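You operate a simulated robot arm through the tools that you are given. There is no shell and no other tool. Be economical: measure what you need, move in short steps, check, and stop when the job is done.

You are at the controls of a simulated robot arm. One attempt, no reset.

JOB
Flour the dough, then roll it out to the 16 cm ring.
Fine: the roller is in the white-knob drawer; shut it again, put the shaker back and leave the roller on the worktop. Set down upright: flour shaker.
Where things are to end (x, y in the base frame): pastry roller within 6 cm of [46, -31].
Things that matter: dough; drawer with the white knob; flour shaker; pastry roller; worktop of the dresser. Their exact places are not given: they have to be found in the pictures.

It is judged by the outcome, as a careful person would: the job done as asked, and still so three seconds after it is handed in. It fails if anything else is knocked over, pushed out of place, dropped, spilled or broken.

ROBOT AND FRAMES
A 7-joint arm with a two-finger parallel gripper on a trunk, on a base that drives. Base frame: it is fixed to the floor where the robot stands at the start and does not move with it; the origin is under the middle of the robot, x ahead of it, y to its left, z up. Readings come in cm, rad, newtons and seconds.
With the tool pointing down near the work surface it reaches from about 12 to 70 cm from the robot's upright axis, wherever it stands. Its first joint turns from -2.007 to 2.007 rad. Places, roughly: dough [70, -10, 90]; drawer with the white knob [70, -10, 70]; worktop of the dresser [70, -20, 90]. Payload 3.91 kg.
The tool frame sits at the grasp point between the pads (the TCP): z along the fingers, y along the line on which they close. The tips reach 3 cm beyond it. Largest opening 11 cm; finger width 2, thickness 1; the body of the gripper, 4.8 by 11.2 cm, starts 5.5 cm behind the TCP.
Orientation is that of the tool frame in the base frame, as a unit quaternion [w, x, y, z]. With the fingers straight down and closing along the base's y, the tool's x points along the base's -x, its y along +y and its z along -z.

CONTROLS
- The arm moves only by the tool step_arm. Its argument "commands" is a list of rows, each a list of 7 numbers: the shift along the base's x, y, z in units of 30 mm (1.0 is 30 mm), then the turn, a rotation vector about the base's x, y, z in units of 8 degrees (1.0 is 8 degrees), then the gripper command, from -1 (shut) to 1 (fully open), values between in proportion. In form: [[x, y, z, rx, ry, rz, gripper], ...]. A call has 1 to 8 rows; each row shifts and turns the commanded pose from where the row before left it. A call with a number of a shift or a turn outside -1 to 1 is refused whole. Rows are played at 5 a second. More than 5 cm and 0.15 rad between two rows, or a gripper value outside its range, and nothing of the call is played. A pose out of reach is approached as far as the arm can. The call stops where the force on the tool passes 90 N (or 10 N more than at its start, if that is more) or the arm is blocked; 0.2 s more then pass. The fingers move at their own pace (about 10.8 cm/s each) and stop on an object; they squeeze with about 27 N. The grip force told is the motor's: it shows also when the fingers shut on nothing. Time passes only in rows, and 0.2 s behind the last, so rows that do not move let the fingers close. The reply holds the time, the measured pose of the TCP, the force on the tool along the base axes, the opening and the grip force, in the units named above and with some noise, with the torque about the TCP (base axes, N m) and any sound that the robot's microphone picked up, and new pictures: "views" is both (left out), scene, wrist or none.
- Cameras (640 x 400 px; columns grow to the right, rows downward): "scene" is now at [-1.14, 10.56, 171.99]; the picture's right is [-0.71, -0.71, 0.00], its down [-0.61, 0.61, -0.50] and it looks along [0.35, -0.35, -0.87] (base axes); focal length 271 px, centre (320, 200). "wrist" rides on the gripper at [7.2, 1.7, -10.3] in the tool frame; the picture's right is [-0.23, 0.97, 0.00], its down [-0.76, -0.18, -0.62] and it looks along [-0.61, -0.14, 0.78] (tool axes); focal length 222 px, centre (320, 200).
- raise_lower(by): slides the trunk up (or, below 0, down) by that many cm; the arm and the scene camera ride with it, the base frame stays. It gives what a move gives, with no picture.
- roll_base(legs): drives the robot by 1 to 6 legs, each [ahead, turn to the left] in cm and rad, along the robot's own axes; the way and the turn of a leg run together, so that a leg with both is an arc; at most 150 cm and 3.142 rad a leg. The arm and the cameras ride along, it lands a little off, and it stops where it bumps. It gives what a move gives, and a new picture of the scene camera.
- pan_tilt(pan, tilt): turns the head with the scene camera to pan (to the left, within 2.705 rad either way) and tilt (down, from -0.506 to 1.204), counted from straight ahead of the robot. It gives what a move gives, and a new picture of the scene camera.
- locate(camera, pixels): for up to 12 pixels [column, row] of the newest picture of that camera ("zoom" is the newest enlarged one), the place [x, y, z] in the base frame of the surface seen there, good to about 0.2 cm. The clock stands still meanwhile.
- close_up(camera, box): a new picture of the part [left, top, right, bottom] of that camera's present view, enlarged. The clock stands still meanwhile.
- finish_job(): hands the job in; it is judged then, once.

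Go step by step. Measure first, check grasps and placings, and put right what went wrong. The budget is 80 turns and 260 pictures, counting those below and the enlarged ones. Unless the task says otherwise, let go and move clear before handing in, and close with one line.

The tools are called after "Emit:" by a JSON object that holds its "op" and its "data". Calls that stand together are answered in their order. step_arm: Moves the arm, as the interface text tells. Its arguments: {"type":"object","properties":{"commands":{"type":"array"},"views":{"type":"string","enum":["both","scene","wrist","none"]}},"required":["commands"]} The other tools are called the same way: raise_lower (by) slides the trunk up or down; roll_base (legs) drives the base; pan_tilt (pan, tilt) turns the head that bears the scene camera; locate (camera, pixels) gives the place of the surface under pixels of a picture; close_up (camera, box) takes an enlarged picture of a part of a camera's view; finish_job () hands the job in.

At the start:

```text
time_s: 0.0
tcp_pos: [52.69, -2.5, 126.97]
tool_rot: [-0.001, 0.0, 1.0, 0.0]
contact_force: [0.1, -0.2, 0.5]
wrist_torque: [0.02, 0.01, 0.0]
gripper_width: 11.01
finger_force: 0.0
trunk travel left (down, up): [-85.0, 14.0]
robot x, y, heading: [0.4, -0.19, 0.001]
head pan, tilt: [-0.787, 1.049]
```

scene: 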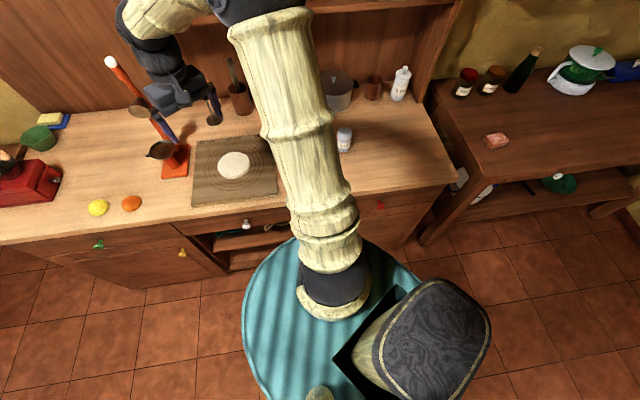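
wrist: 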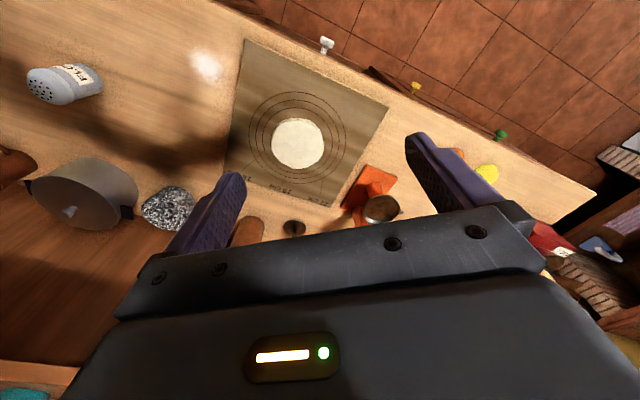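

The scene shows the dough on its mat at (234,165), the flour shaker at (344,138), the white knob at (247,224), with a ladle/scale stand at left. I will measure these first.

Emit:
{"op": "locate", "data": {"camera": "scene", "pixels": [[234, 165], [344, 133], [344, 152], [247, 224], [205, 140], [278, 195], [192, 205], [380, 205], [183, 252], [240, 232], [213, 120], [410, 185]]}}

Emit:
{"op": "locate", "data": {"camera": "wrist", "pixels": [[298, 143], [60, 85], [95, 78], [327, 43], [251, 125], [345, 138], [245, 40], [388, 100], [335, 205], [225, 185], [168, 208], [292, 228]]}}

Emit:
{"op": "close_up", "data": {"camera": "wrist", "box": [200, 20, 440, 240]}}

Emit:
{"op": "close_up", "data": {"camera": "scene", "box": [170, 100, 430, 280]}}

```text
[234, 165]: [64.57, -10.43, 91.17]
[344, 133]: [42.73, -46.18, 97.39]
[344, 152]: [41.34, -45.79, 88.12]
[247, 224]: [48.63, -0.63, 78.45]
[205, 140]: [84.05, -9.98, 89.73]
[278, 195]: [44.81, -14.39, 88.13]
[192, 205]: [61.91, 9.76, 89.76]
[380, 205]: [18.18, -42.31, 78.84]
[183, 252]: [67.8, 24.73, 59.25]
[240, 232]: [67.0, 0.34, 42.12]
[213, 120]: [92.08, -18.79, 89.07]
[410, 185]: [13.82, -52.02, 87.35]
```

```text
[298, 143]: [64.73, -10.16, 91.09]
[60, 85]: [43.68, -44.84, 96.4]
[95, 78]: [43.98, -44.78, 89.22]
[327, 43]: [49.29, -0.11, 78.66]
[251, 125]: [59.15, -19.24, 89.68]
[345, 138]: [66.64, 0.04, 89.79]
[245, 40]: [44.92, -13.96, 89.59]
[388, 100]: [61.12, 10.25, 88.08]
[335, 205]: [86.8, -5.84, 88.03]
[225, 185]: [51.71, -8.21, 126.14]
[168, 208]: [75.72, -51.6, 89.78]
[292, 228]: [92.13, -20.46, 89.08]
```

```text
1.82 times, centred on (320, 130) of wrist
```

zoom: 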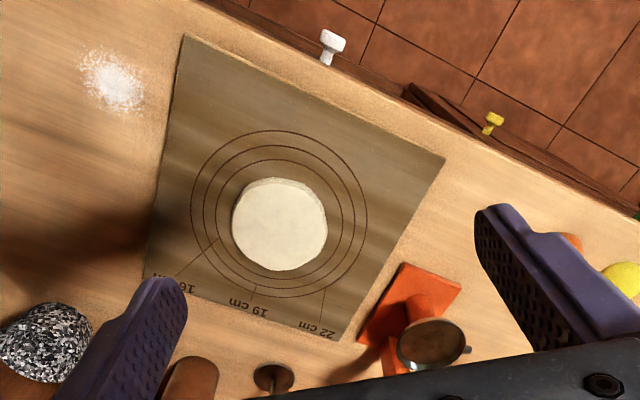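

```text
2.22 times, centred on (300, 190) of scene
```

zoom: 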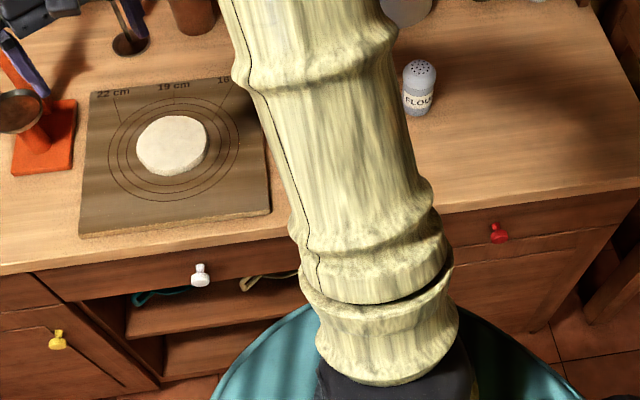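

The dresser is turned about 55°: drawer pulls along (-0.82, 0.57), and the shaker stands near (43,-45.5), 9 cm high. I will turn the tool toward the shaker and tilt it up for a side grasp, high in free space.

Emit:
{"op": "step_arm", "data": {"commands": [[-0.5, -0.96, 0, 0, 0, -0.75, 1], [-0.5, -0.96, 0, 0, 0, -0.75, 1], [-0.5, -0.96, 0, 0, 0, -0.75, 1], [-0.5, -0.96, 0, 0, 0, -0.75, 1], [-0.5, -0.96, 0, 0, 0, -0.75, 1], [-0.5, -0.96, 0, 0, 0, -0.75, 1], [-0.5, -0.96, 0, 0, 0, -0.75, 1], [-0.5, -0.96, 0, 0, 0, -0.75, 1]], "views": "none"}}

Emit:
{"op": "step_arm", "data": {"commands": [[-0.26, -0.46, -0.5, -0.7, -0.63, 0, 1], [-0.26, -0.46, -0.5, -0.7, -0.63, 0, 1], [-0.26, -0.46, -0.5, -0.7, -0.63, 0, 1], [-0.26, -0.46, -0.5, -0.7, -0.63, 0, 1], [-0.26, -0.46, -0.5, -0.7, -0.63, 0, 1], [-0.26, -0.46, -0.5, -0.7, -0.63, 0, 1], [-0.26, -0.46, -0.5, -0.7, -0.63, 0, 1], [-0.26, -0.46, -0.5, -0.7, -0.63, 0, 1]]}}

```text
time_s: 1.8
tcp_pos: [40.76, -25.47, 126.78]
tool_rot: [0.0, 0.407, 0.913, 0.0]
contact_force: [0.6, 0.2, 0.2]
wrist_torque: [0.03, -0.04, -0.01]
gripper_width: 10.99
finger_force: 0.0
trunk travel left (down, up): [-85.0, 14.0]
robot x, y, heading: [-0.05, -0.21, 0.0]
head pan, tilt: [-0.787, 1.049]
```

```text
time_s: 3.6
tcp_pos: [34.61, -36.77, 114.68]
tool_rot: [0.459, 0.353, 0.789, -0.205]
contact_force: [0.2, -0.3, 0.5]
wrist_torque: [0.0, -0.01, 0.03]
gripper_width: 11.01
finger_force: 0.1
trunk travel left (down, up): [-85.0, 14.0]
robot x, y, heading: [0.17, -0.11, -0.002]
head pan, tilt: [-0.787, 1.049]
```

scene: 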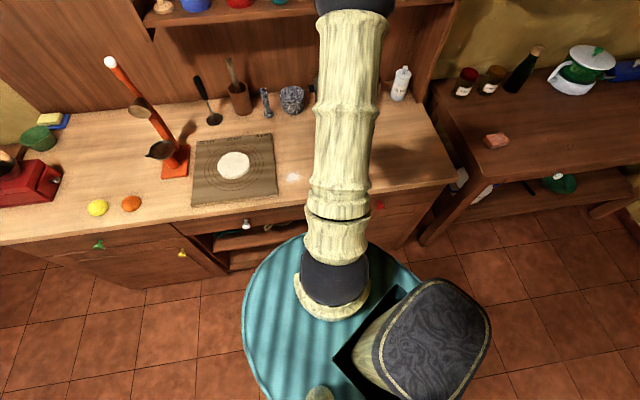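
wrist: 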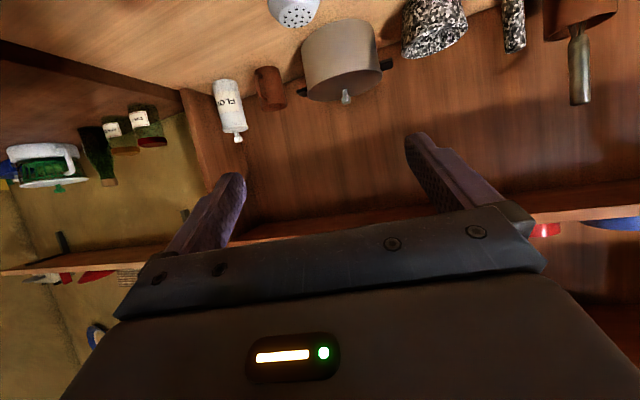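

There are two white vessels: the pierced one at wrist (293,10) and a bottle at (230,105) with a similar label. I look at both labels before grasping.

Emit:
{"op": "close_up", "data": {"camera": "wrist", "box": [190, 0, 350, 150]}}

Emit:
{"op": "locate", "data": {"camera": "wrist", "pixels": [[296, 14], [280, 5], [314, 8], [293, 3]]}}

Emit:
{"op": "close_up", "data": {"camera": "scene", "box": [370, 50, 450, 120]}}

```text
2.67 times, centred on (270, 75) of wrist
```

zoom: 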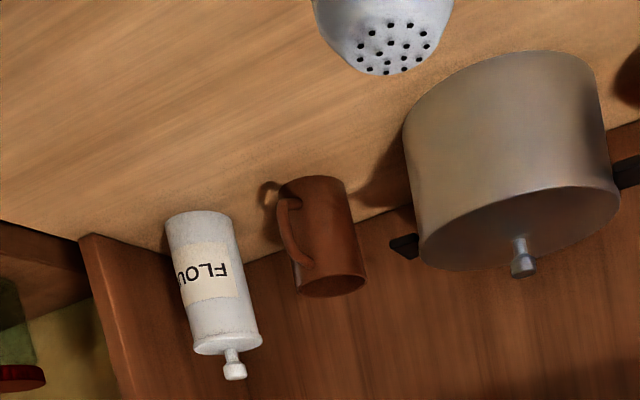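

```text
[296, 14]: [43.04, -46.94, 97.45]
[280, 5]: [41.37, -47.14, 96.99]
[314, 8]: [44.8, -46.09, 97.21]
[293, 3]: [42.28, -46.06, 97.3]
```

```text
5.71 times, centred on (410, 85) of scene
```

zoom: 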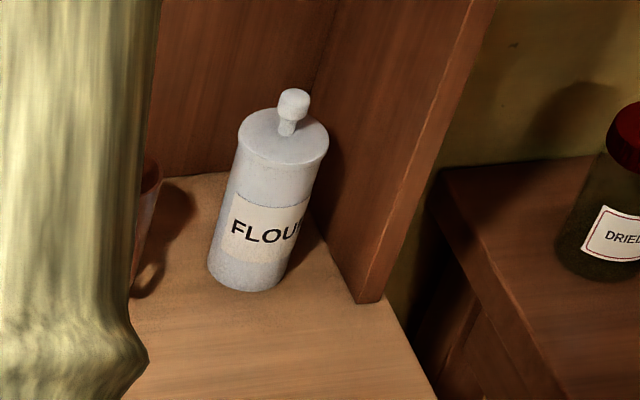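

The pierced shaker's top is centred near (43,-46.2,97.4); the lidded bottle is just storage. I descend in front of the shaker at grasp height.

Emit:
{"op": "step_arm", "data": {"commands": [[0, 0, -0.96, 0, 0, 0, 1], [0, 0, -0.96, 0, 0, 0, 1], [0, 0, -0.96, 0, 0, 0, 1], [0, 0, -0.96, 0, 0, 0, 1], [0, 0, -0.96, 0, 0, 0, 1], [0, 0, -0.96, 0, 0, 0, 1], [0, 0, -0.96, 0, 0, 0, 1]]}}

```text
time_s: 5.2
tcp_pos: [34.59, -36.46, 94.63]
tool_rot: [0.458, 0.353, 0.789, -0.206]
contact_force: [-0.3, 0.0, 0.0]
wrist_torque: [0.02, -0.01, 0.02]
gripper_width: 11.0
finger_force: 0.2
trunk travel left (down, up): [-85.0, 14.0]
robot x, y, heading: [0.02, -0.25, 0.005]
head pan, tilt: [-0.787, 1.049]
```

scene: 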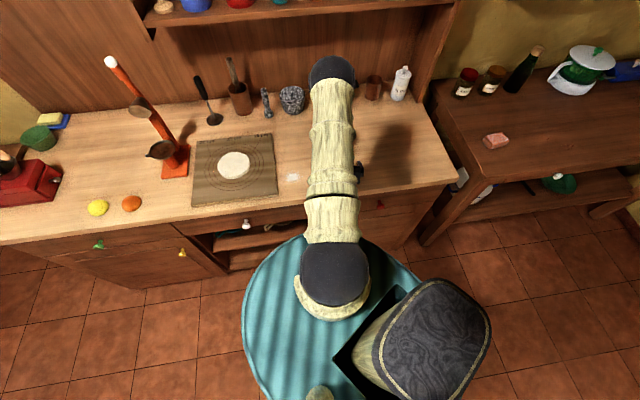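
wrist: 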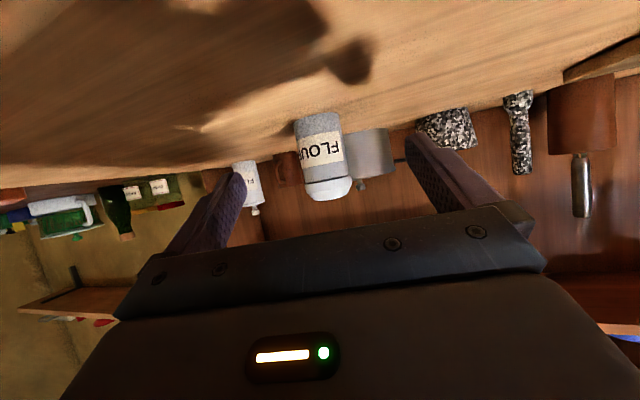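

Emit:
{"op": "locate", "data": {"camera": "wrist", "pixels": [[300, 150], [321, 150], [342, 150], [319, 117], [310, 100], [328, 195]]}}

```text
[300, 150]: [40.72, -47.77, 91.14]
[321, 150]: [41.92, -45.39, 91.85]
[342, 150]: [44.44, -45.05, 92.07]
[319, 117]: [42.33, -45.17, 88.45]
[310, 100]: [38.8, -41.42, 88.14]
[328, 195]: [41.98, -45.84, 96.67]
```

The shaker is straight ahead at (321,150), about 13 cm off, centre ≈ (42.9,-46.7), 5 cm wide. I advance and close.

Emit:
{"op": "step_arm", "data": {"commands": [[0.55, -0.68, -0.04, 0, 0, 0, 1], [0.55, -0.68, -0.04, 0, 0, 0, 1], [0.55, -0.68, -0.04, 0, 0, 0, 1], [0.55, -0.68, -0.04, 0, 0, 0, 1], [0.55, -0.68, -0.04, 0, 0, 0, 1]], "views": "wrist"}}

```text
time_s: 6.4
tcp_pos: [42.98, -46.7, 94.11]
tool_rot: [0.458, 0.351, 0.79, -0.204]
contact_force: [0.1, -0.4, 0.5]
wrist_torque: [0.02, 0.03, -0.04]
gripper_width: 11.03
finger_force: 0.0
trunk travel left (down, up): [-85.0, 14.0]
robot x, y, heading: [0.12, 0.07, -0.0]
head pan, tilt: [-0.787, 1.049]
```

wrist: 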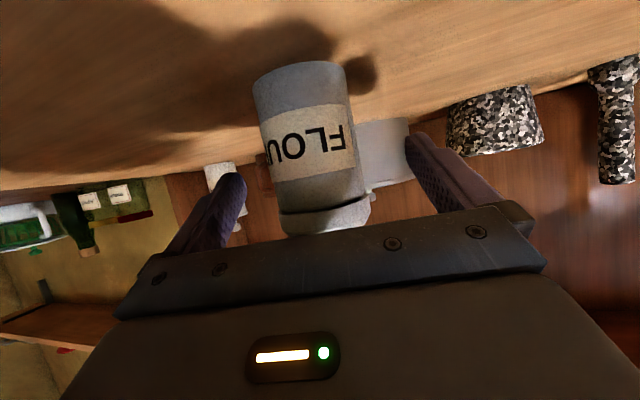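

The shaker sits between the pads. I close and then lift about 6 cm.

Emit:
{"op": "step_arm", "data": {"commands": [[0, 0, 0, 0, 0, 0, -1], [0, 0, 0, 0, 0, 0, -1], [0, 0, 0, 0, 0, 0, -1], [0, 0, 0, 0, 0, 0, -1], [0, 0, 0.5, 0, 0, 0, -1], [0, 0, 0.8, 0, 0, 0, -1], [0, 0, 0.8, 0, 0, 0, -1]], "views": "wrist"}}

```text
time_s: 8.0
tcp_pos: [42.71, -46.62, 100.28]
tool_rot: [0.458, 0.352, 0.791, -0.204]
contact_force: [-0.4, 0.6, -1.1]
wrist_torque: [0.01, 0.01, 0.0]
gripper_width: 5.45
finger_force: 26.8
trunk travel left (down, up): [-85.0, 14.0]
robot x, y, heading: [-0.42, 0.17, 0.0]
head pan, tilt: [-0.787, 1.049]
```

wrist: 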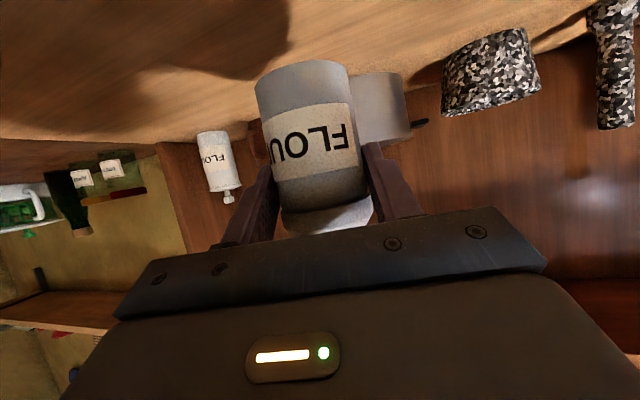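

The shaker is held (5.45 cm, 27 N). I carry it upright over to the dough at (64.7,-10.3), turning the tool heading with it.

Emit:
{"op": "step_arm", "data": {"commands": [[0.458, 0.756, 0.5, 0, 0, 0.31, -1], [0.458, 0.756, 0.5, 0, 0, 0.31, -1], [0.458, 0.756, 0.5, 0, 0, 0.31, -1], [0.458, 0.756, 0.5, 0, 0, 0.31, -1], [0.458, 0.756, 0.5, 0, 0, 0.31, -1], [0.458, 0.756, 0.5, 0, 0, 0.31, -1], [0.458, 0.756, 0.5, 0, 0, 0.31, -1], [0.458, 0.756, 0.5, 0, 0, 0.31, -1]], "views": "none"}}

Emit:
{"op": "step_arm", "data": {"commands": [[0.458, 0.756, 0, 0, 0, 0.31, -1], [0.458, 0.756, 0, 0, 0, 0.31, -1], [0.458, 0.756, 0, 0, 0, 0.31, -1], [0.458, 0.756, 0, 0, 0, 0.31, -1], [0.458, 0.756, 0, 0, 0, 0.31, -1], [0.458, 0.756, 0, 0, 0, 0.31, -1], [0.458, 0.756, 0, 0, 0, 0.31, -1], [0.458, 0.756, 0, 0, 0, 0.31, -1]]}}

```text
time_s: 9.8
tcp_pos: [53.76, -28.44, 112.55]
tool_rot: [0.487, 0.211, 0.839, -0.123]
contact_force: [-0.1, 0.2, -1.5]
wrist_torque: [0.01, 0.03, 0.0]
gripper_width: 5.43
finger_force: 26.8
trunk travel left (down, up): [-85.0, 14.0]
robot x, y, heading: [-0.09, -0.23, 0.002]
head pan, tilt: [-0.787, 1.049]
```

```text
time_s: 11.6
tcp_pos: [64.73, -10.38, 112.29]
tool_rot: [0.5, 0.062, 0.863, -0.036]
contact_force: [0.0, -0.5, -1.6]
wrist_torque: [0.02, 0.02, -0.02]
gripper_width: 5.46
finger_force: 26.9
trunk travel left (down, up): [-85.0, 14.0]
robot x, y, heading: [-0.23, -0.15, -0.001]
head pan, tilt: [-0.787, 1.049]
```

scene: 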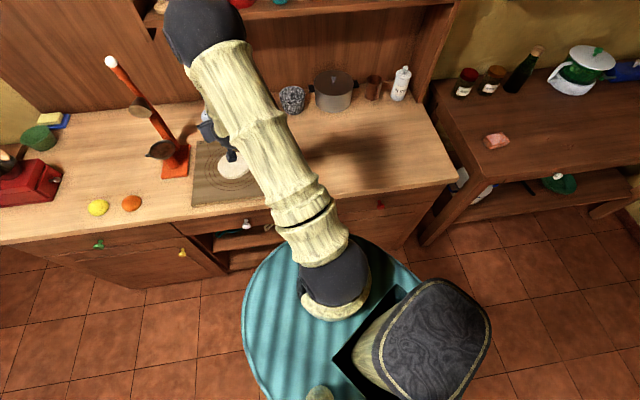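
wrist: 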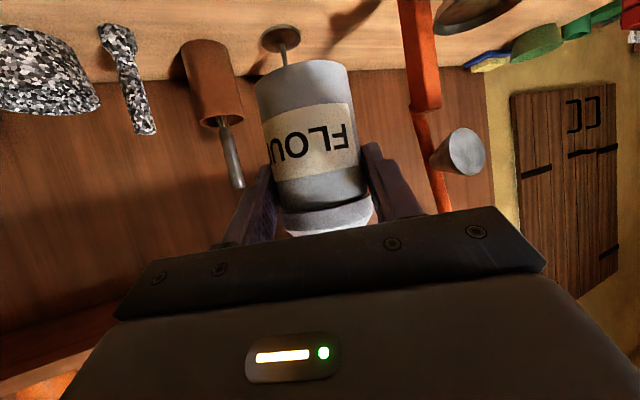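

The shaker is over the dough, TCP (64.7,-10.4,112). I begin rolling about the tool axis to invert it, 64° first, checking how the arm tracks.

Emit:
{"op": "step_arm", "data": {"commands": [[0, 0, 0, 0.857, -0.12, -0.5, -1], [0, 0, 0, 0.857, -0.12, -0.5, -1], [0, 0, 0, 0.857, -0.12, -0.5, -1], [0, 0, 0, 0.857, -0.12, -0.5, -1], [0, 0, 0, 0.857, -0.12, -0.5, -1], [0, 0, 0, 0.857, -0.12, -0.5, -1], [0, 0, 0, 0.857, -0.12, -0.5, -1], [0, 0, 0, 0.857, -0.12, -0.5, -1]]}}

```text
time_s: 13.4
tcp_pos: [64.65, -10.41, 112.36]
tool_rot: [0.441, 0.512, 0.699, 0.233]
contact_force: [-0.5, 0.6, -1.5]
wrist_torque: [0.02, 0.04, 0.02]
gripper_width: 5.43
finger_force: 26.8
trunk travel left (down, up): [-85.0, 14.0]
robot x, y, heading: [0.42, -0.15, -0.004]
head pan, tilt: [-0.787, 1.049]
```

scene: 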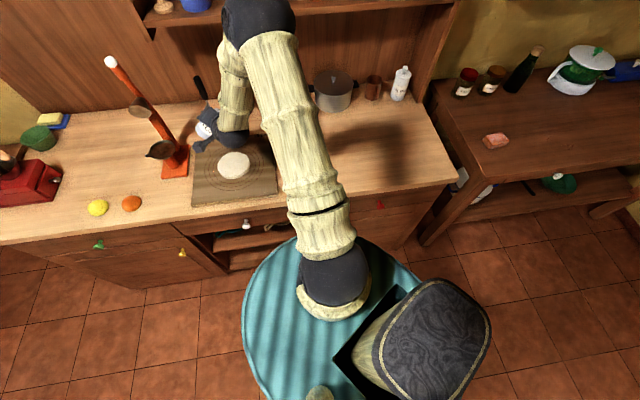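
wrist: 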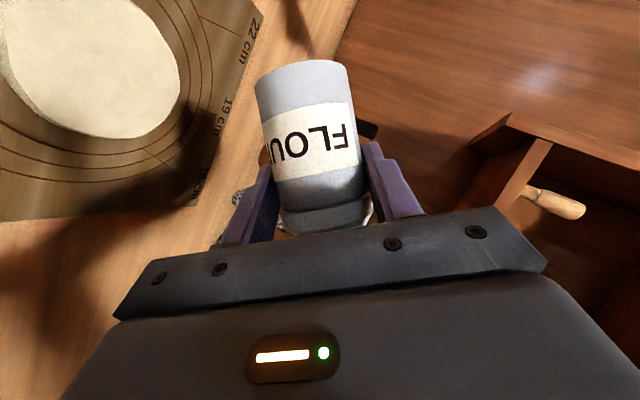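

Orientation tracks cleanly, tool axis unchanged. I roll another 64°.

Emit:
{"op": "step_arm", "data": {"commands": [[0, 0, 0, 0.857, -0.12, -0.5, -1], [0, 0, 0, 0.857, -0.12, -0.5, -1], [0, 0, 0, 0.857, -0.12, -0.5, -1], [0, 0, 0, 0.857, -0.12, -0.5, -1], [0, 0, 0, 0.857, -0.12, -0.5, -1], [0, 0, 0, 0.857, -0.12, -0.5, -1], [0, 0, 0, 0.857, -0.12, -0.5, -1], [0, 0, 0, 0.857, -0.12, -0.5, -1]]}}

```text
time_s: 15.2
tcp_pos: [64.73, -10.49, 112.41]
tool_rot: [0.247, 0.806, 0.323, 0.431]
contact_force: [0.7, 0.7, -0.9]
wrist_torque: [0.01, 0.07, 0.0]
gripper_width: 5.43
finger_force: 27.2
trunk travel left (down, up): [-85.0, 14.0]
robot x, y, heading: [-0.13, 0.18, -0.005]
head pan, tilt: [-0.787, 1.049]
```

scene: 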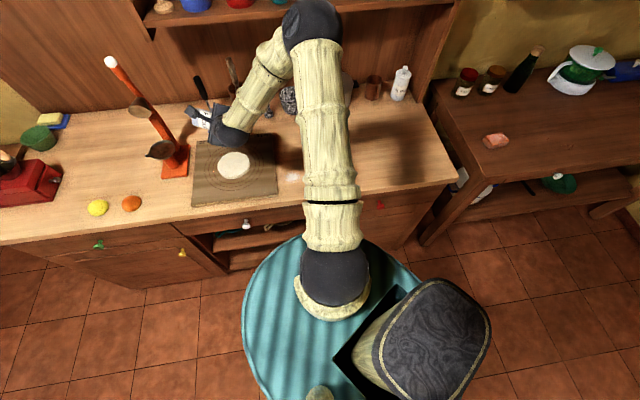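
wrist: 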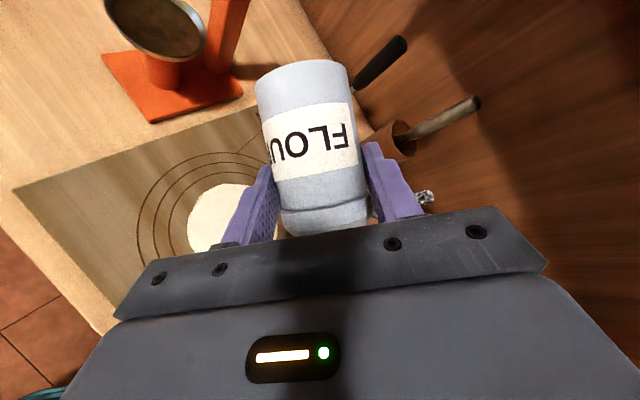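

Now 128° rolled. I finish the roll to 160°, level the tool (so the mouth points down), and lower 5 cm.

Emit:
{"op": "step_arm", "data": {"commands": [[0, 0, 0, 0.857, -0.12, -0.5, -1], [0, 0, 0, 0.857, -0.12, -0.5, -1], [0, 0, 0, 0.857, -0.12, -0.5, -1], [0, 0, 0, 0.857, -0.12, -0.5, -1], [0, 0, -0.4, -0.139, -0.985, 0, -1], [0, 0, -0.4, -0.139, -0.985, 0, -1], [0, 0, -0.4, -0.139, -0.985, 0, -1], [0, 0, -0.4, -0.139, -0.985, 0, -1]]}}

```text
time_s: 17.0
tcp_pos: [64.79, -10.38, 107.61]
tool_rot: [0.17, 0.694, 0.073, 0.696]
contact_force: [-0.1, -0.3, -1.7]
wrist_torque: [-0.02, 0.05, -0.02]
gripper_width: 5.46
finger_force: 26.8
trunk travel left (down, up): [-85.0, 14.0]
robot x, y, heading: [0.22, 0.16, -0.002]
head pan, tilt: [-0.787, 1.049]
```

scene: 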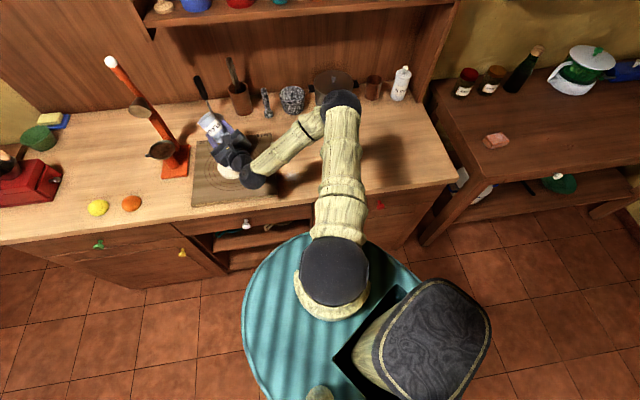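
wrist: 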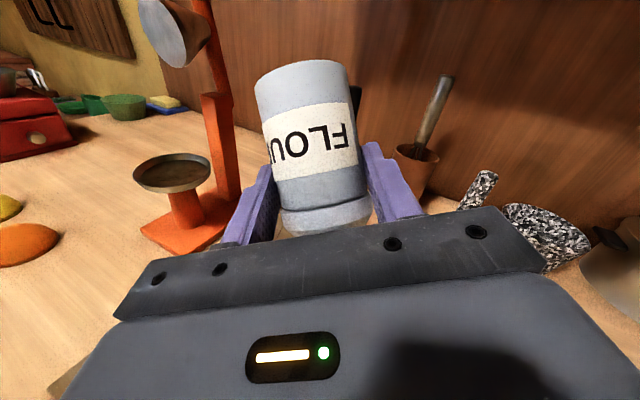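

The mouth now points down (about 146° from upright), 15 cm above the dough. I centre it and shake up and down.

Emit:
{"op": "step_arm", "data": {"commands": [[0.5, 0.2, -0.7, 0, 0, 0, -1], [0, 0, 0.6, 0, 0, 0, -1], [0, 0, -0.6, 0, 0, 0, -1], [0, 0, 0.6, 0, 0, 0, -1], [0, 0, -0.6, 0, 0, 0, -1], [0, 0, 0.6, 0, 0, 0, -1], [0, 0, -0.6, 0, 0, 0, -1], [0, 0, 0, 0, 0, 0, -1]]}}

Emit:
{"op": "close_up", "data": {"camera": "scene", "box": [180, 100, 320, 220]}}

```text
time_s: 18.8
tcp_pos: [66.07, -9.9, 105.44]
tool_rot: [0.17, 0.694, 0.074, 0.695]
contact_force: [0.9, -0.3, -1.4]
wrist_torque: [-0.01, 0.02, 0.05]
gripper_width: 5.45
finger_force: 26.9
trunk travel left (down, up): [-85.0, 14.0]
robot x, y, heading: [-0.07, 0.1, -0.003]
head pan, tilt: [-0.787, 1.049]
```

scene: 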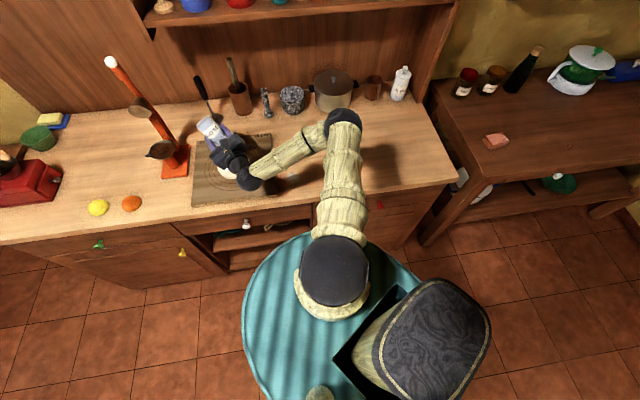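
wrist: 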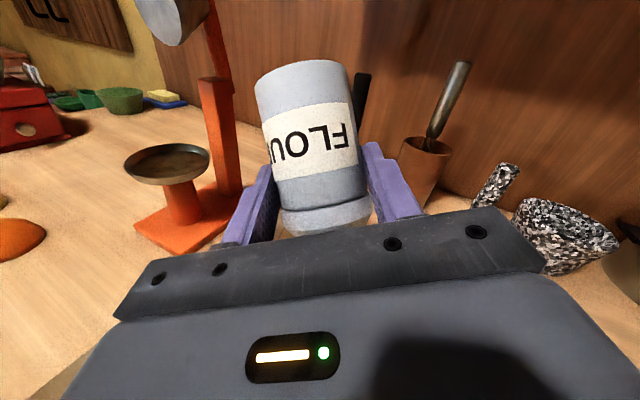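

```text
3.33 times, centred on (250, 160) of scene
```

zoom: 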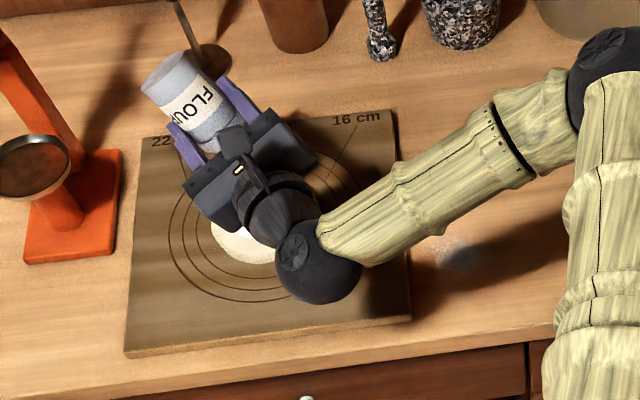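

The dough is hidden below the gripper, so I can't yet see the flour. I shake once more over a slightly varied spot, then start turning it back.

Emit:
{"op": "step_arm", "data": {"commands": [[0.3, 0, 0.7, 0, 0, 0, -1], [0, 0, -0.8, 0, 0, 0, -1], [-0.3, 0.3, 0.8, 0, 0, 0, -1], [0, 0, -0.8, 0, 0, 0, -1], [-0.3, -0.5, 0.8, 0, 0, 0, -1], [0, 0, -0.8, 0, 0, 0, -1], [0.3, 0.2, 0.8, 0, 0, 0, -1], [0, 0, -0.6, 0, 0, 0, -1]], "views": "none"}}

Emit:
{"op": "step_arm", "data": {"commands": [[0, 0, 0.4, 0.139, 0.985, 0, -1], [0, 0, 0.4, 0.139, 0.985, 0, -1], [0, 0, 0.4, 0.139, 0.985, 0, -1], [0, 0, 0.4, 0.139, 0.985, 0, -1], [0, 0, 0, -0.857, 0.12, 0.5, -1], [0, 0, 0, -0.857, 0.12, 0.5, -1], [0, 0, 0, -0.857, 0.12, 0.5, -1], [0, 0, 0, -0.857, 0.12, 0.5, -1]], "views": "none"}}

Emit:
{"op": "close_up", "data": {"camera": "scene", "box": [180, 100, 320, 220]}}

Emit:
{"op": "close_up", "data": {"camera": "wrist", "box": [0, 0, 320, 240]}}

```text
time_s: 20.6
tcp_pos: [66.22, -9.9, 105.79]
tool_rot: [0.171, 0.694, 0.073, 0.695]
contact_force: [0.1, 0.2, -1.3]
wrist_torque: [-0.01, 0.02, 0.01]
gripper_width: 5.42
finger_force: 27.0
trunk travel left (down, up): [-85.0, 14.0]
robot x, y, heading: [0.22, 0.0, 0.002]
head pan, tilt: [-0.787, 1.049]
```

```text
time_s: 22.4
tcp_pos: [66.22, -9.74, 110.54]
tool_rot: [0.248, 0.805, 0.326, 0.43]
contact_force: [0.3, 0.4, -1.2]
wrist_torque: [-0.03, 0.03, 0.03]
gripper_width: 5.45
finger_force: 27.1
trunk travel left (down, up): [-85.0, 14.0]
robot x, y, heading: [-0.14, -0.31, -0.002]
head pan, tilt: [-0.787, 1.049]
```

```text
3.33 times, centred on (250, 160) of scene
```

zoom: 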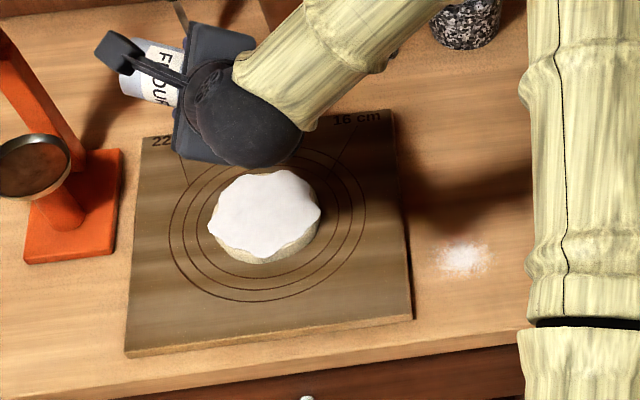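

```text
1.67 times, centred on (160, 120) of wrist
```

zoom: 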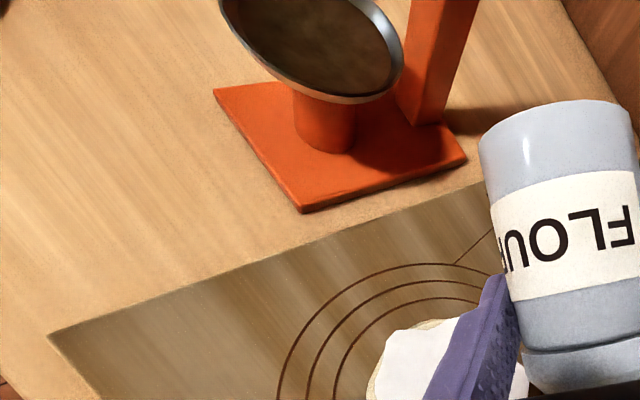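

The dough is now coated white, with nothing spilled around it. I unroll the shaker back to upright over the dough.

Emit:
{"op": "step_arm", "data": {"commands": [[0, 0, 0, -0.857, 0.12, 0.5, -1], [0, 0, 0, -0.857, 0.12, 0.5, -1], [0, 0, 0, -0.857, 0.12, 0.5, -1], [0, 0, 0, -0.857, 0.12, 0.5, -1], [0, 0, 0, -0.857, 0.12, 0.5, -1], [0, 0, 0, -0.857, 0.12, 0.5, -1], [0, 0, 0, -0.857, 0.12, 0.5, -1], [0, 0, 0, -0.857, 0.12, 0.5, -1]], "views": "none"}}

Emit:
{"op": "step_arm", "data": {"commands": [[0, 0, 0, -0.857, 0.12, 0.5, -1], [0, 0, 0, -0.857, 0.12, 0.5, -1], [0, 0, 0, -0.857, 0.12, 0.5, -1], [0, 0, 0, -0.857, 0.12, 0.5, -1], [0, 0, 0, -0.857, 0.12, 0.5, -1], [0, 0, 0, -0.857, 0.12, 0.5, -1], [0, 0, 0, -0.857, 0.12, 0.5, -1], [0, 0, 0, -0.857, 0.12, 0.5, -1]], "views": "none"}}

Emit:
{"op": "step_arm", "data": {"commands": [[-0.485, -0.769, 0, 0, 0, -0.31, -1], [-0.485, -0.769, 0, 0, 0, -0.31, -1], [-0.485, -0.769, 0, 0, 0, -0.31, -1], [-0.485, -0.769, 0, 0, 0, -0.31, -1], [-0.485, -0.769, 0, 0, 0, -0.31, -1], [-0.485, -0.769, 0, 0, 0, -0.31, -1], [-0.485, -0.769, 0, 0, 0, -0.31, -1], [-0.485, -0.769, 0, 0, 0, -0.31, -1]], "views": "none"}}

Emit:
{"op": "step_arm", "data": {"commands": [[-0.485, -0.769, 0, 0, 0, -0.31, -1], [-0.485, -0.769, 0, 0, 0, -0.31, -1], [-0.485, -0.769, 0, 0, 0, -0.31, -1], [-0.485, -0.769, 0, 0, 0, -0.31, -1], [-0.485, -0.769, -0.3, 0, 0, -0.31, -1], [-0.485, -0.769, -0.5, 0, 0, -0.31, -1], [-0.485, -0.769, -0.5, 0, 0, -0.31, -1], [-0.485, -0.769, -0.5, 0, 0, -0.31, -1]]}}

```text
time_s: 24.2
tcp_pos: [66.28, -9.76, 110.63]
tool_rot: [0.441, 0.511, 0.701, 0.231]
contact_force: [-0.8, 1.0, -1.2]
wrist_torque: [0.0, -0.01, 0.02]
gripper_width: 5.45
finger_force: 27.6
trunk travel left (down, up): [-85.0, 14.0]
robot x, y, heading: [-0.23, 0.17, -0.001]
head pan, tilt: [-0.787, 1.049]
```

```text
time_s: 26.0
tcp_pos: [66.16, -9.73, 110.57]
tool_rot: [0.501, 0.062, 0.863, -0.037]
contact_force: [-0.3, -0.2, -1.4]
wrist_torque: [0.03, 0.02, -0.02]
gripper_width: 5.43
finger_force: 26.9
trunk travel left (down, up): [-85.0, 14.0]
robot x, y, heading: [-0.09, 0.29, 0.002]
head pan, tilt: [-0.787, 1.049]
```

```text
time_s: 27.8
tcp_pos: [54.72, -28.36, 110.59]
tool_rot: [0.487, 0.211, 0.839, -0.122]
contact_force: [-0.4, -0.1, -0.9]
wrist_torque: [0.0, 0.05, 0.0]
gripper_width: 5.44
finger_force: 26.5
trunk travel left (down, up): [-85.0, 14.0]
robot x, y, heading: [-0.29, 0.28, -0.001]
head pan, tilt: [-0.787, 1.049]
```

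```text
time_s: 29.6
tcp_pos: [42.92, -46.79, 105.07]
tool_rot: [0.459, 0.352, 0.789, -0.205]
contact_force: [-0.5, 0.0, -2.1]
wrist_torque: [0.01, 0.04, 0.01]
gripper_width: 5.44
finger_force: 27.4
trunk travel left (down, up): [-85.0, 14.0]
robot x, y, heading: [-0.23, 0.12, 0.001]
head pan, tilt: [-0.787, 1.049]
```

scene: 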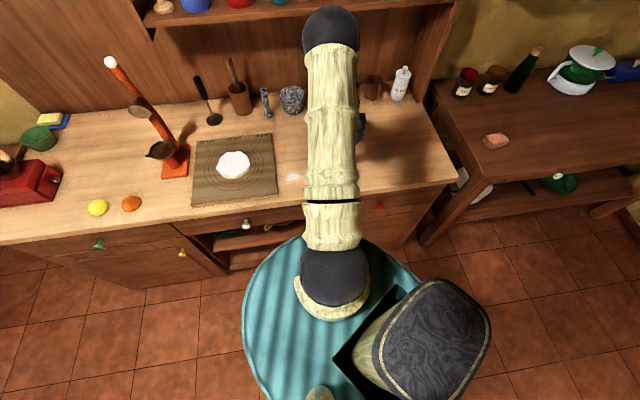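
wrist: 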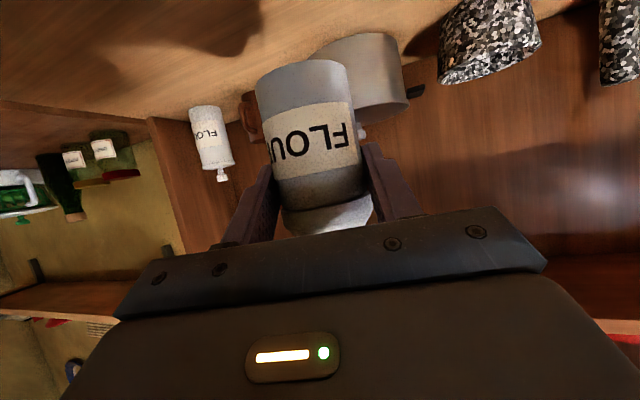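

The shaker is above its old spot, upright. I lower to just above the recorded height and read the contact.

Emit:
{"op": "step_arm", "data": {"commands": [[0, 0, -0.9, 0, 0, 0, -1], [0, 0, -0.9, 0, 0, 0, -1], [0, 0, -0.9, 0, 0, 0, -1], [0, 0, -0.8, 0, 0, 0, -1], [0, 0, -0.13, 0, 0, 0, -1]], "views": "none"}}

```text
time_s: 30.8
tcp_pos: [43.07, -46.7, 94.33]
tool_rot: [0.46, 0.352, 0.789, -0.205]
contact_force: [-0.7, 0.1, -1.4]
wrist_torque: [0.02, -0.01, 0.03]
gripper_width: 5.42
finger_force: 27.0
trunk travel left (down, up): [-85.0, 14.0]
robot x, y, heading: [0.23, 0.04, 0.001]
head pan, tilt: [-0.787, 1.049]
```

Emit:
{"op": "step_arm", "data": {"commands": [[0, 0, -0.08, 0, 0, 0, -1], [0, 0, 0, 0, 0, 0, -1]], "views": "wrist"}}

```text
time_s: 31.4
tcp_pos: [42.76, -46.7, 94.12]
tool_rot: [0.459, 0.353, 0.789, -0.205]
contact_force: [-0.7, -0.6, 3.6]
wrist_torque: [0.13, -0.08, 0.01]
gripper_width: 5.44
finger_force: 27.7
trunk travel left (down, up): [-85.0, 14.0]
robot x, y, heading: [0.04, 0.05, -0.0]
head pan, tilt: [-0.787, 1.049]
```

wrist: 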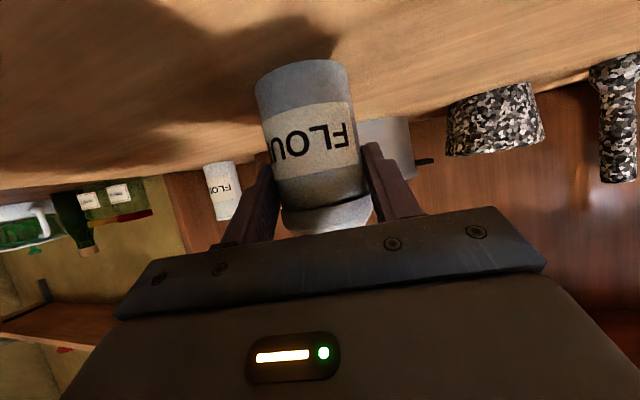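

Contact is felt (+3.6 N), the shaker stands. I open and back straight away.

Emit:
{"op": "step_arm", "data": {"commands": [[0, 0, 0, 0, 0, 0, 1], [0, 0, 0, 0, 0, 0, 1], [0, 0, 0, 0, 0, 0, 1], [-0.55, 0.62, 0.05, 0, 0, 0, 1], [-0.55, 0.62, 0.05, 0, 0, 0, 1], [-0.55, 0.62, 0.05, 0, 0, 0, 1], [-0.55, 0.62, 0.05, 0, 0, 0, 1], [-0.55, 0.62, 0.05, 0, 0, 0, 1]], "views": "wrist"}}

```text
time_s: 33.2
tcp_pos: [34.77, -37.37, 94.89]
tool_rot: [0.458, 0.352, 0.79, -0.204]
contact_force: [-0.4, 0.0, -0.1]
wrist_torque: [0.0, -0.01, -0.04]
gripper_width: 11.01
finger_force: 0.1
trunk travel left (down, up): [-85.0, 14.0]
robot x, y, heading: [0.06, -0.15, 0.001]
head pan, tilt: [-0.787, 1.049]
```

wrist: 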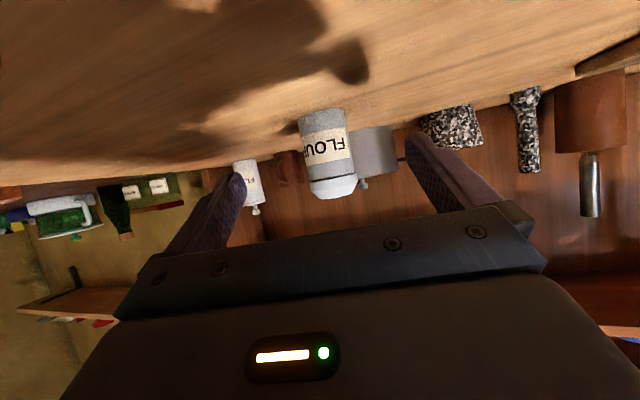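

The shaker stands back upright in its place at (325,150). Next the drawer: I look at its front and knob, and the base around it.

Emit:
{"op": "close_up", "data": {"camera": "scene", "box": [150, 180, 350, 305]}}

Emit:
{"op": "locate", "data": {"camera": "scene", "pixels": [[247, 224], [246, 228], [246, 219], [207, 229], [290, 213], [215, 235], [260, 320], [286, 250], [230, 219], [300, 205], [185, 250], [98, 244]]}}

```text
3.20 times, centred on (250, 242) of scene
```

zoom: 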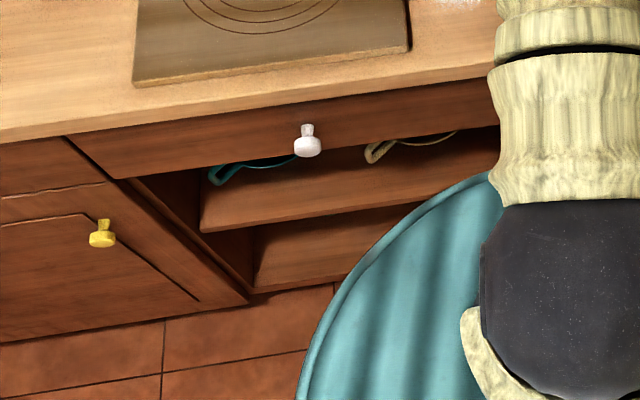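

```text
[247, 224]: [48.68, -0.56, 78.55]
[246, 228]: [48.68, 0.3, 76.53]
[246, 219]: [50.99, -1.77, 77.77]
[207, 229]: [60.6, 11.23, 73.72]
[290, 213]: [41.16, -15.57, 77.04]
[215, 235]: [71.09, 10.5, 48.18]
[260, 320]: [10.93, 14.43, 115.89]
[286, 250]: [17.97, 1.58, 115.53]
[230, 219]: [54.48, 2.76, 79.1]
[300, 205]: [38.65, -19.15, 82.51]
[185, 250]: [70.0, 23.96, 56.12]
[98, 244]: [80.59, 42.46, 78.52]
```

The knob head is about 3 cm proud of the drawer front (depth line), and the teal torso (18 cm radius) is too close for a full pull. I lift the arm, turn the tool to the drawer direction, and back the base 18 cm.

Emit:
{"op": "step_arm", "data": {"commands": [[-0.3, 0.5, 0.9, 0, 0, 0.55, 1], [-0.3, 0.5, 0.9, 0, 0, 0.55, 1], [-0.3, 0.5, 0.9, 0, 0, 0.55, 1]], "views": "none"}}

Emit:
{"op": "roll_base", "data": {"legs": [[-18, 0]]}}

Emit:
{"op": "pan_tilt", "data": {"pan": -0.35, "tilt": 0.9}}

```text
time_s: 34.0
tcp_pos: [31.95, -32.89, 103.01]
tool_rot: [0.479, 0.259, 0.825, -0.151]
contact_force: [-0.3, -0.1, 0.0]
wrist_torque: [0.01, -0.01, 0.01]
gripper_width: 11.01
finger_force: 0.0
trunk travel left (down, up): [-85.0, 14.0]
robot x, y, heading: [0.28, 0.0, -0.0]
head pan, tilt: [-0.787, 1.049]
```

```text
time_s: 35.7
tcp_pos: [13.79, -32.89, 102.93]
tool_rot: [0.479, 0.261, 0.825, -0.152]
contact_force: [0.0, -0.2, 0.0]
wrist_torque: [0.0, -0.01, 0.02]
gripper_width: 10.99
finger_force: 0.1
trunk travel left (down, up): [-85.0, 14.0]
robot x, y, heading: [-18.16, 0.16, -0.005]
head pan, tilt: [-0.787, 1.049]
```

scene: 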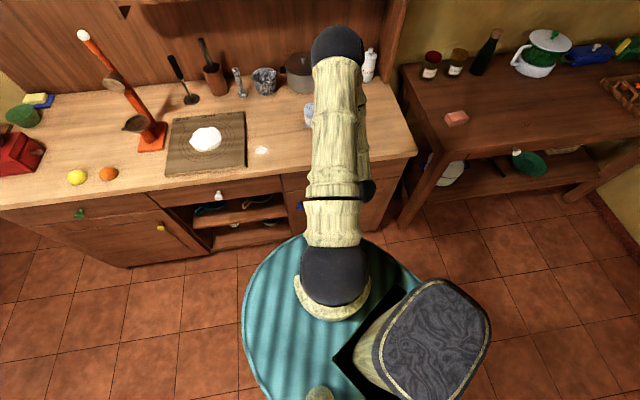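

```text
time_s: 36.6
tcp_pos: [13.84, -32.91, 102.97]
tool_rot: [0.479, 0.259, 0.825, -0.15]
contact_force: [-0.9, 0.6, 0.3]
wrist_torque: [-0.01, -0.02, 0.01]
gripper_width: 10.96
finger_force: 0.2
trunk travel left (down, up): [-85.0, 14.0]
robot x, y, heading: [-17.74, 0.1, -0.0]
head pan, tilt: [-0.351, 0.901]
```

scene: 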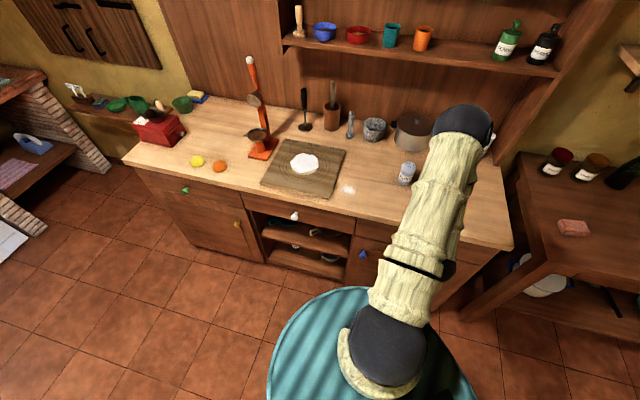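

Good view now: white knob at (294,215), drawer spanning about (250,205)–(355,225). I zoom in and measure.

Emit:
{"op": "close_up", "data": {"camera": "scene", "box": [230, 180, 390, 280]}}

Emit:
{"op": "locate", "data": {"camera": "scene", "pixels": [[294, 215], [294, 218], [292, 212], [252, 206], [353, 228], [270, 205], [330, 219], [305, 162]]}}

```text
4.00 times, centred on (310, 230) of scene
```

zoom: 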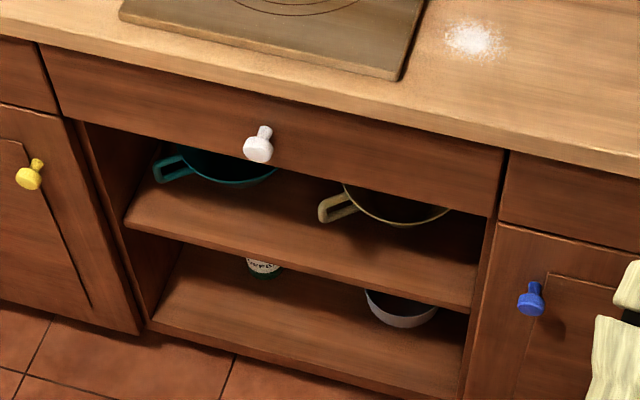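

```text
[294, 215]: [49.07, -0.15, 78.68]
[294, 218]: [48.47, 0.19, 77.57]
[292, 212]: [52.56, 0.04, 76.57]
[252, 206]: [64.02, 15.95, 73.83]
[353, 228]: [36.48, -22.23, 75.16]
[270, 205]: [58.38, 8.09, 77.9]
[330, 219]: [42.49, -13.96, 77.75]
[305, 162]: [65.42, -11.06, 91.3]
```

The drawer front lies at depth 42.6 along (0.811,-0.585), knob at (49,0,78). I carry the open gripper in front of the knob.

Emit:
{"op": "step_arm", "data": {"commands": [[0.55, 0.813, -0.167, 0, 0, 0, 1], [0.55, 0.813, -0.167, 0, 0, 0, 1], [0.55, 0.813, -0.167, 0, 0, 0, 1], [0.55, 0.813, -0.167, 0, 0, 0, 1], [0.55, 0.813, -0.167, 0, 0, 0, 1], [0.55, 0.813, -0.167, 0, 0, 0, 1], [0.55, 0.813, -0.167, 0, 0, 0, 1], [0.55, 0.813, -0.167, 0, 0, 0, 1]], "views": "none"}}

Emit:
{"op": "step_arm", "data": {"commands": [[0.55, 0.813, -0.167, 0, 0, 0, 1], [0.55, 0.813, -0.167, 0, 0, 0, 1], [0.55, 0.813, -0.167, 0, 0, 0, 1], [0.55, 0.813, -0.167, 0, 0, 0, 1], [0.55, 0.813, -0.167, 0, 0, 0, 1], [0.55, 0.813, -0.167, 0, 0, 0, 1], [0.55, 0.813, -0.167, 0, 0, 0, 1], [0.55, 0.813, -0.167, 0, 0, 0, 1]], "views": "none"}}

Emit:
{"op": "step_arm", "data": {"commands": [[0, 0, -0.9, 0, 0, 0, -0.1], [0, 0, -0.9, 0, 0, 0, -0.1], [0, 0, -0.9, 0, 0, 0, -0.1], [0, 0, -0.9, 0, 0, 0, -0.1], [0, 0, -0.9, 0, 0, 0, -0.1], [0, 0, -0.9, 0, 0, 0, -0.1]]}}

```text
time_s: 38.4
tcp_pos: [27.88, -14.17, 98.2]
tool_rot: [0.479, 0.259, 0.825, -0.151]
contact_force: [-0.1, -0.3, 0.1]
wrist_torque: [0.0, -0.04, 0.0]
gripper_width: 11.02
finger_force: 0.0
out of reach, approached as far as the arm can: row 1, 2, 4
trunk travel left (down, up): [-85.0, 14.0]
robot x, y, heading: [-18.22, -0.3, -0.001]
head pan, tilt: [-0.351, 0.901]
```

```text
time_s: 40.2
tcp_pos: [41.11, 5.35, 94.19]
tool_rot: [0.478, 0.259, 0.826, -0.15]
contact_force: [-0.2, 0.3, 0.3]
wrist_torque: [-0.01, -0.02, 0.0]
gripper_width: 11.02
finger_force: 0.1
trunk travel left (down, up): [-85.0, 14.0]
robot x, y, heading: [-18.48, 0.06, -0.001]
head pan, tilt: [-0.351, 0.901]
```

```text
time_s: 41.6
tcp_pos: [40.97, 5.19, 77.87]
tool_rot: [0.479, 0.26, 0.825, -0.152]
contact_force: [0.5, 0.7, 0.1]
wrist_torque: [-0.02, 0.0, -0.01]
gripper_width: 4.97
finger_force: 0.0
trunk travel left (down, up): [-85.0, 14.0]
robot x, y, heading: [-17.74, 0.11, -0.002]
head pan, tilt: [-0.351, 0.901]
```

scene: 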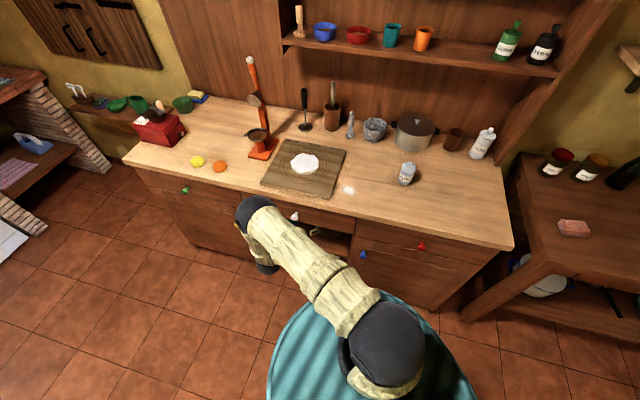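
wrist: 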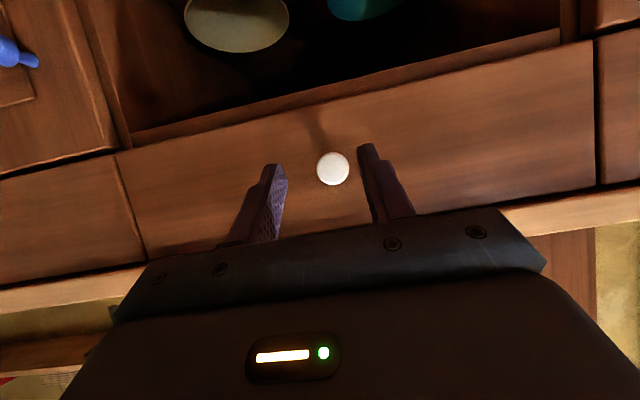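

The white knob shows at (333,168) between the fingers. I confirm its place.

Emit:
{"op": "locate", "data": {"camera": "wrist", "pixels": [[333, 168], [320, 168], [346, 168], [333, 155], [333, 182], [310, 200], [225, 150]]}}

```text
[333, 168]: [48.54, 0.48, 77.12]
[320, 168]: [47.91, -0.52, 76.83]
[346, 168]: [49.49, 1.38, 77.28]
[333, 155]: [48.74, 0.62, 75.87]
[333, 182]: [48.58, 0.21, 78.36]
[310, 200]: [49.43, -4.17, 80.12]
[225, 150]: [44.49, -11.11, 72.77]
```

Emit:
{"op": "step_arm", "data": {"commands": [[0.64, -0.41, 0.05, 0, 0, 0, -0.1], [0.64, -0.41, 0.05, 0, 0, 0, -0.1], [0.64, -0.41, 0.05, 0, 0, 0, -0.1], [0.64, -0.41, 0.05, 0, 0, 0, -0.1], [0, 0, 0, 0, 0, 0, -1], [0, 0, 0, 0, 0, 0, -1], [0, 0, 0, 0, 0, 0, -1]], "views": "wrist"}}

```text
time_s: 43.2
tcp_pos: [48.62, 0.31, 78.6]
tool_rot: [0.479, 0.26, 0.824, -0.151]
contact_force: [-0.7, -2.6, 2.2]
wrist_torque: [-0.1, -0.09, -0.95]
gripper_width: 3.15
finger_force: 44.6
trunk travel left (down, up): [-85.0, 14.0]
robot x, y, heading: [-18.25, 0.56, -0.004]
head pan, tilt: [-0.351, 0.901]
```

wrist: 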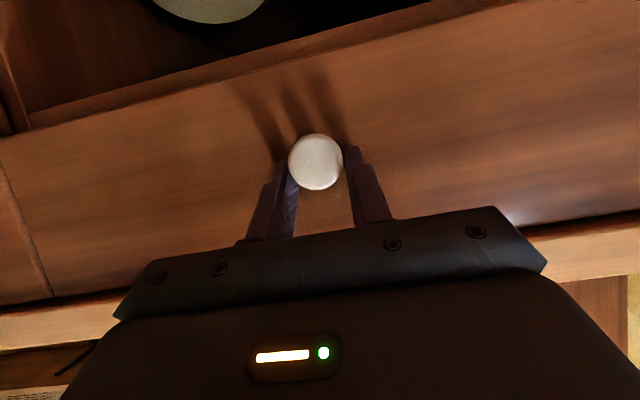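

The knob is gripped (3.15 cm). I pull outward along (-0.811, 0.585).

Emit:
{"op": "step_arm", "data": {"commands": [[-0.4, 0.288, 0, 0, 0, 0, -1], [-0.54, 0.39, 0, 0, 0, 0, -1], [-0.54, 0.39, 0, 0, 0, 0, -1], [-0.54, 0.39, 0, 0, 0, 0, -1], [-0.54, 0.39, 0, 0, 0, 0, -1], [-0.54, 0.39, 0, 0, 0, 0, -1], [-0.54, 0.39, 0, 0, 0, 0, -1], [-0.54, 0.39, 0, 0, 0, 0, -1]]}}

```text
time_s: 45.0
tcp_pos: [36.06, 9.38, 78.48]
tool_rot: [0.478, 0.259, 0.825, -0.15]
contact_force: [-2.3, 0.5, -2.0]
wrist_torque: [0.42, 0.62, -0.88]
gripper_width: 3.19
finger_force: 44.8
trunk travel left (down, up): [-85.0, 14.0]
robot x, y, heading: [-18.18, 0.1, -0.005]
head pan, tilt: [-0.351, 0.901]
```

scene: 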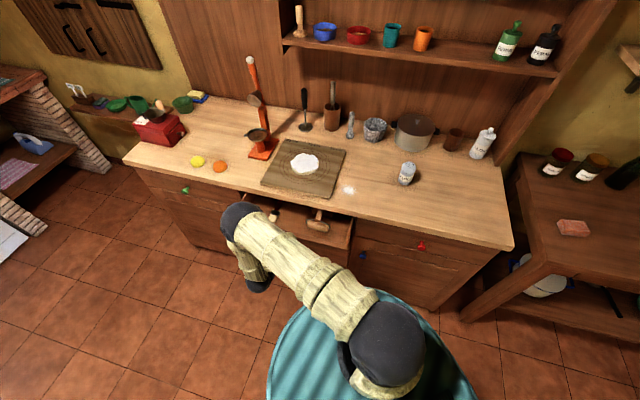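
wrist: 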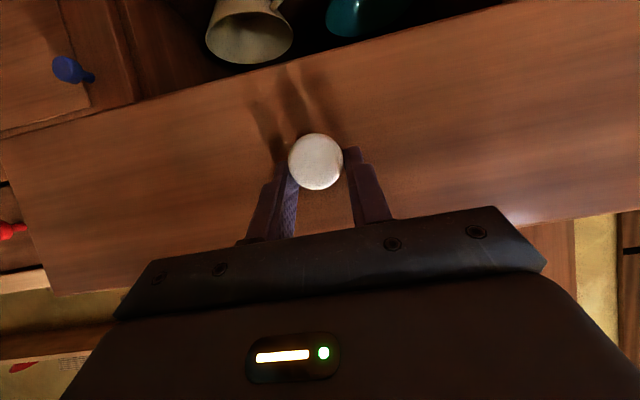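

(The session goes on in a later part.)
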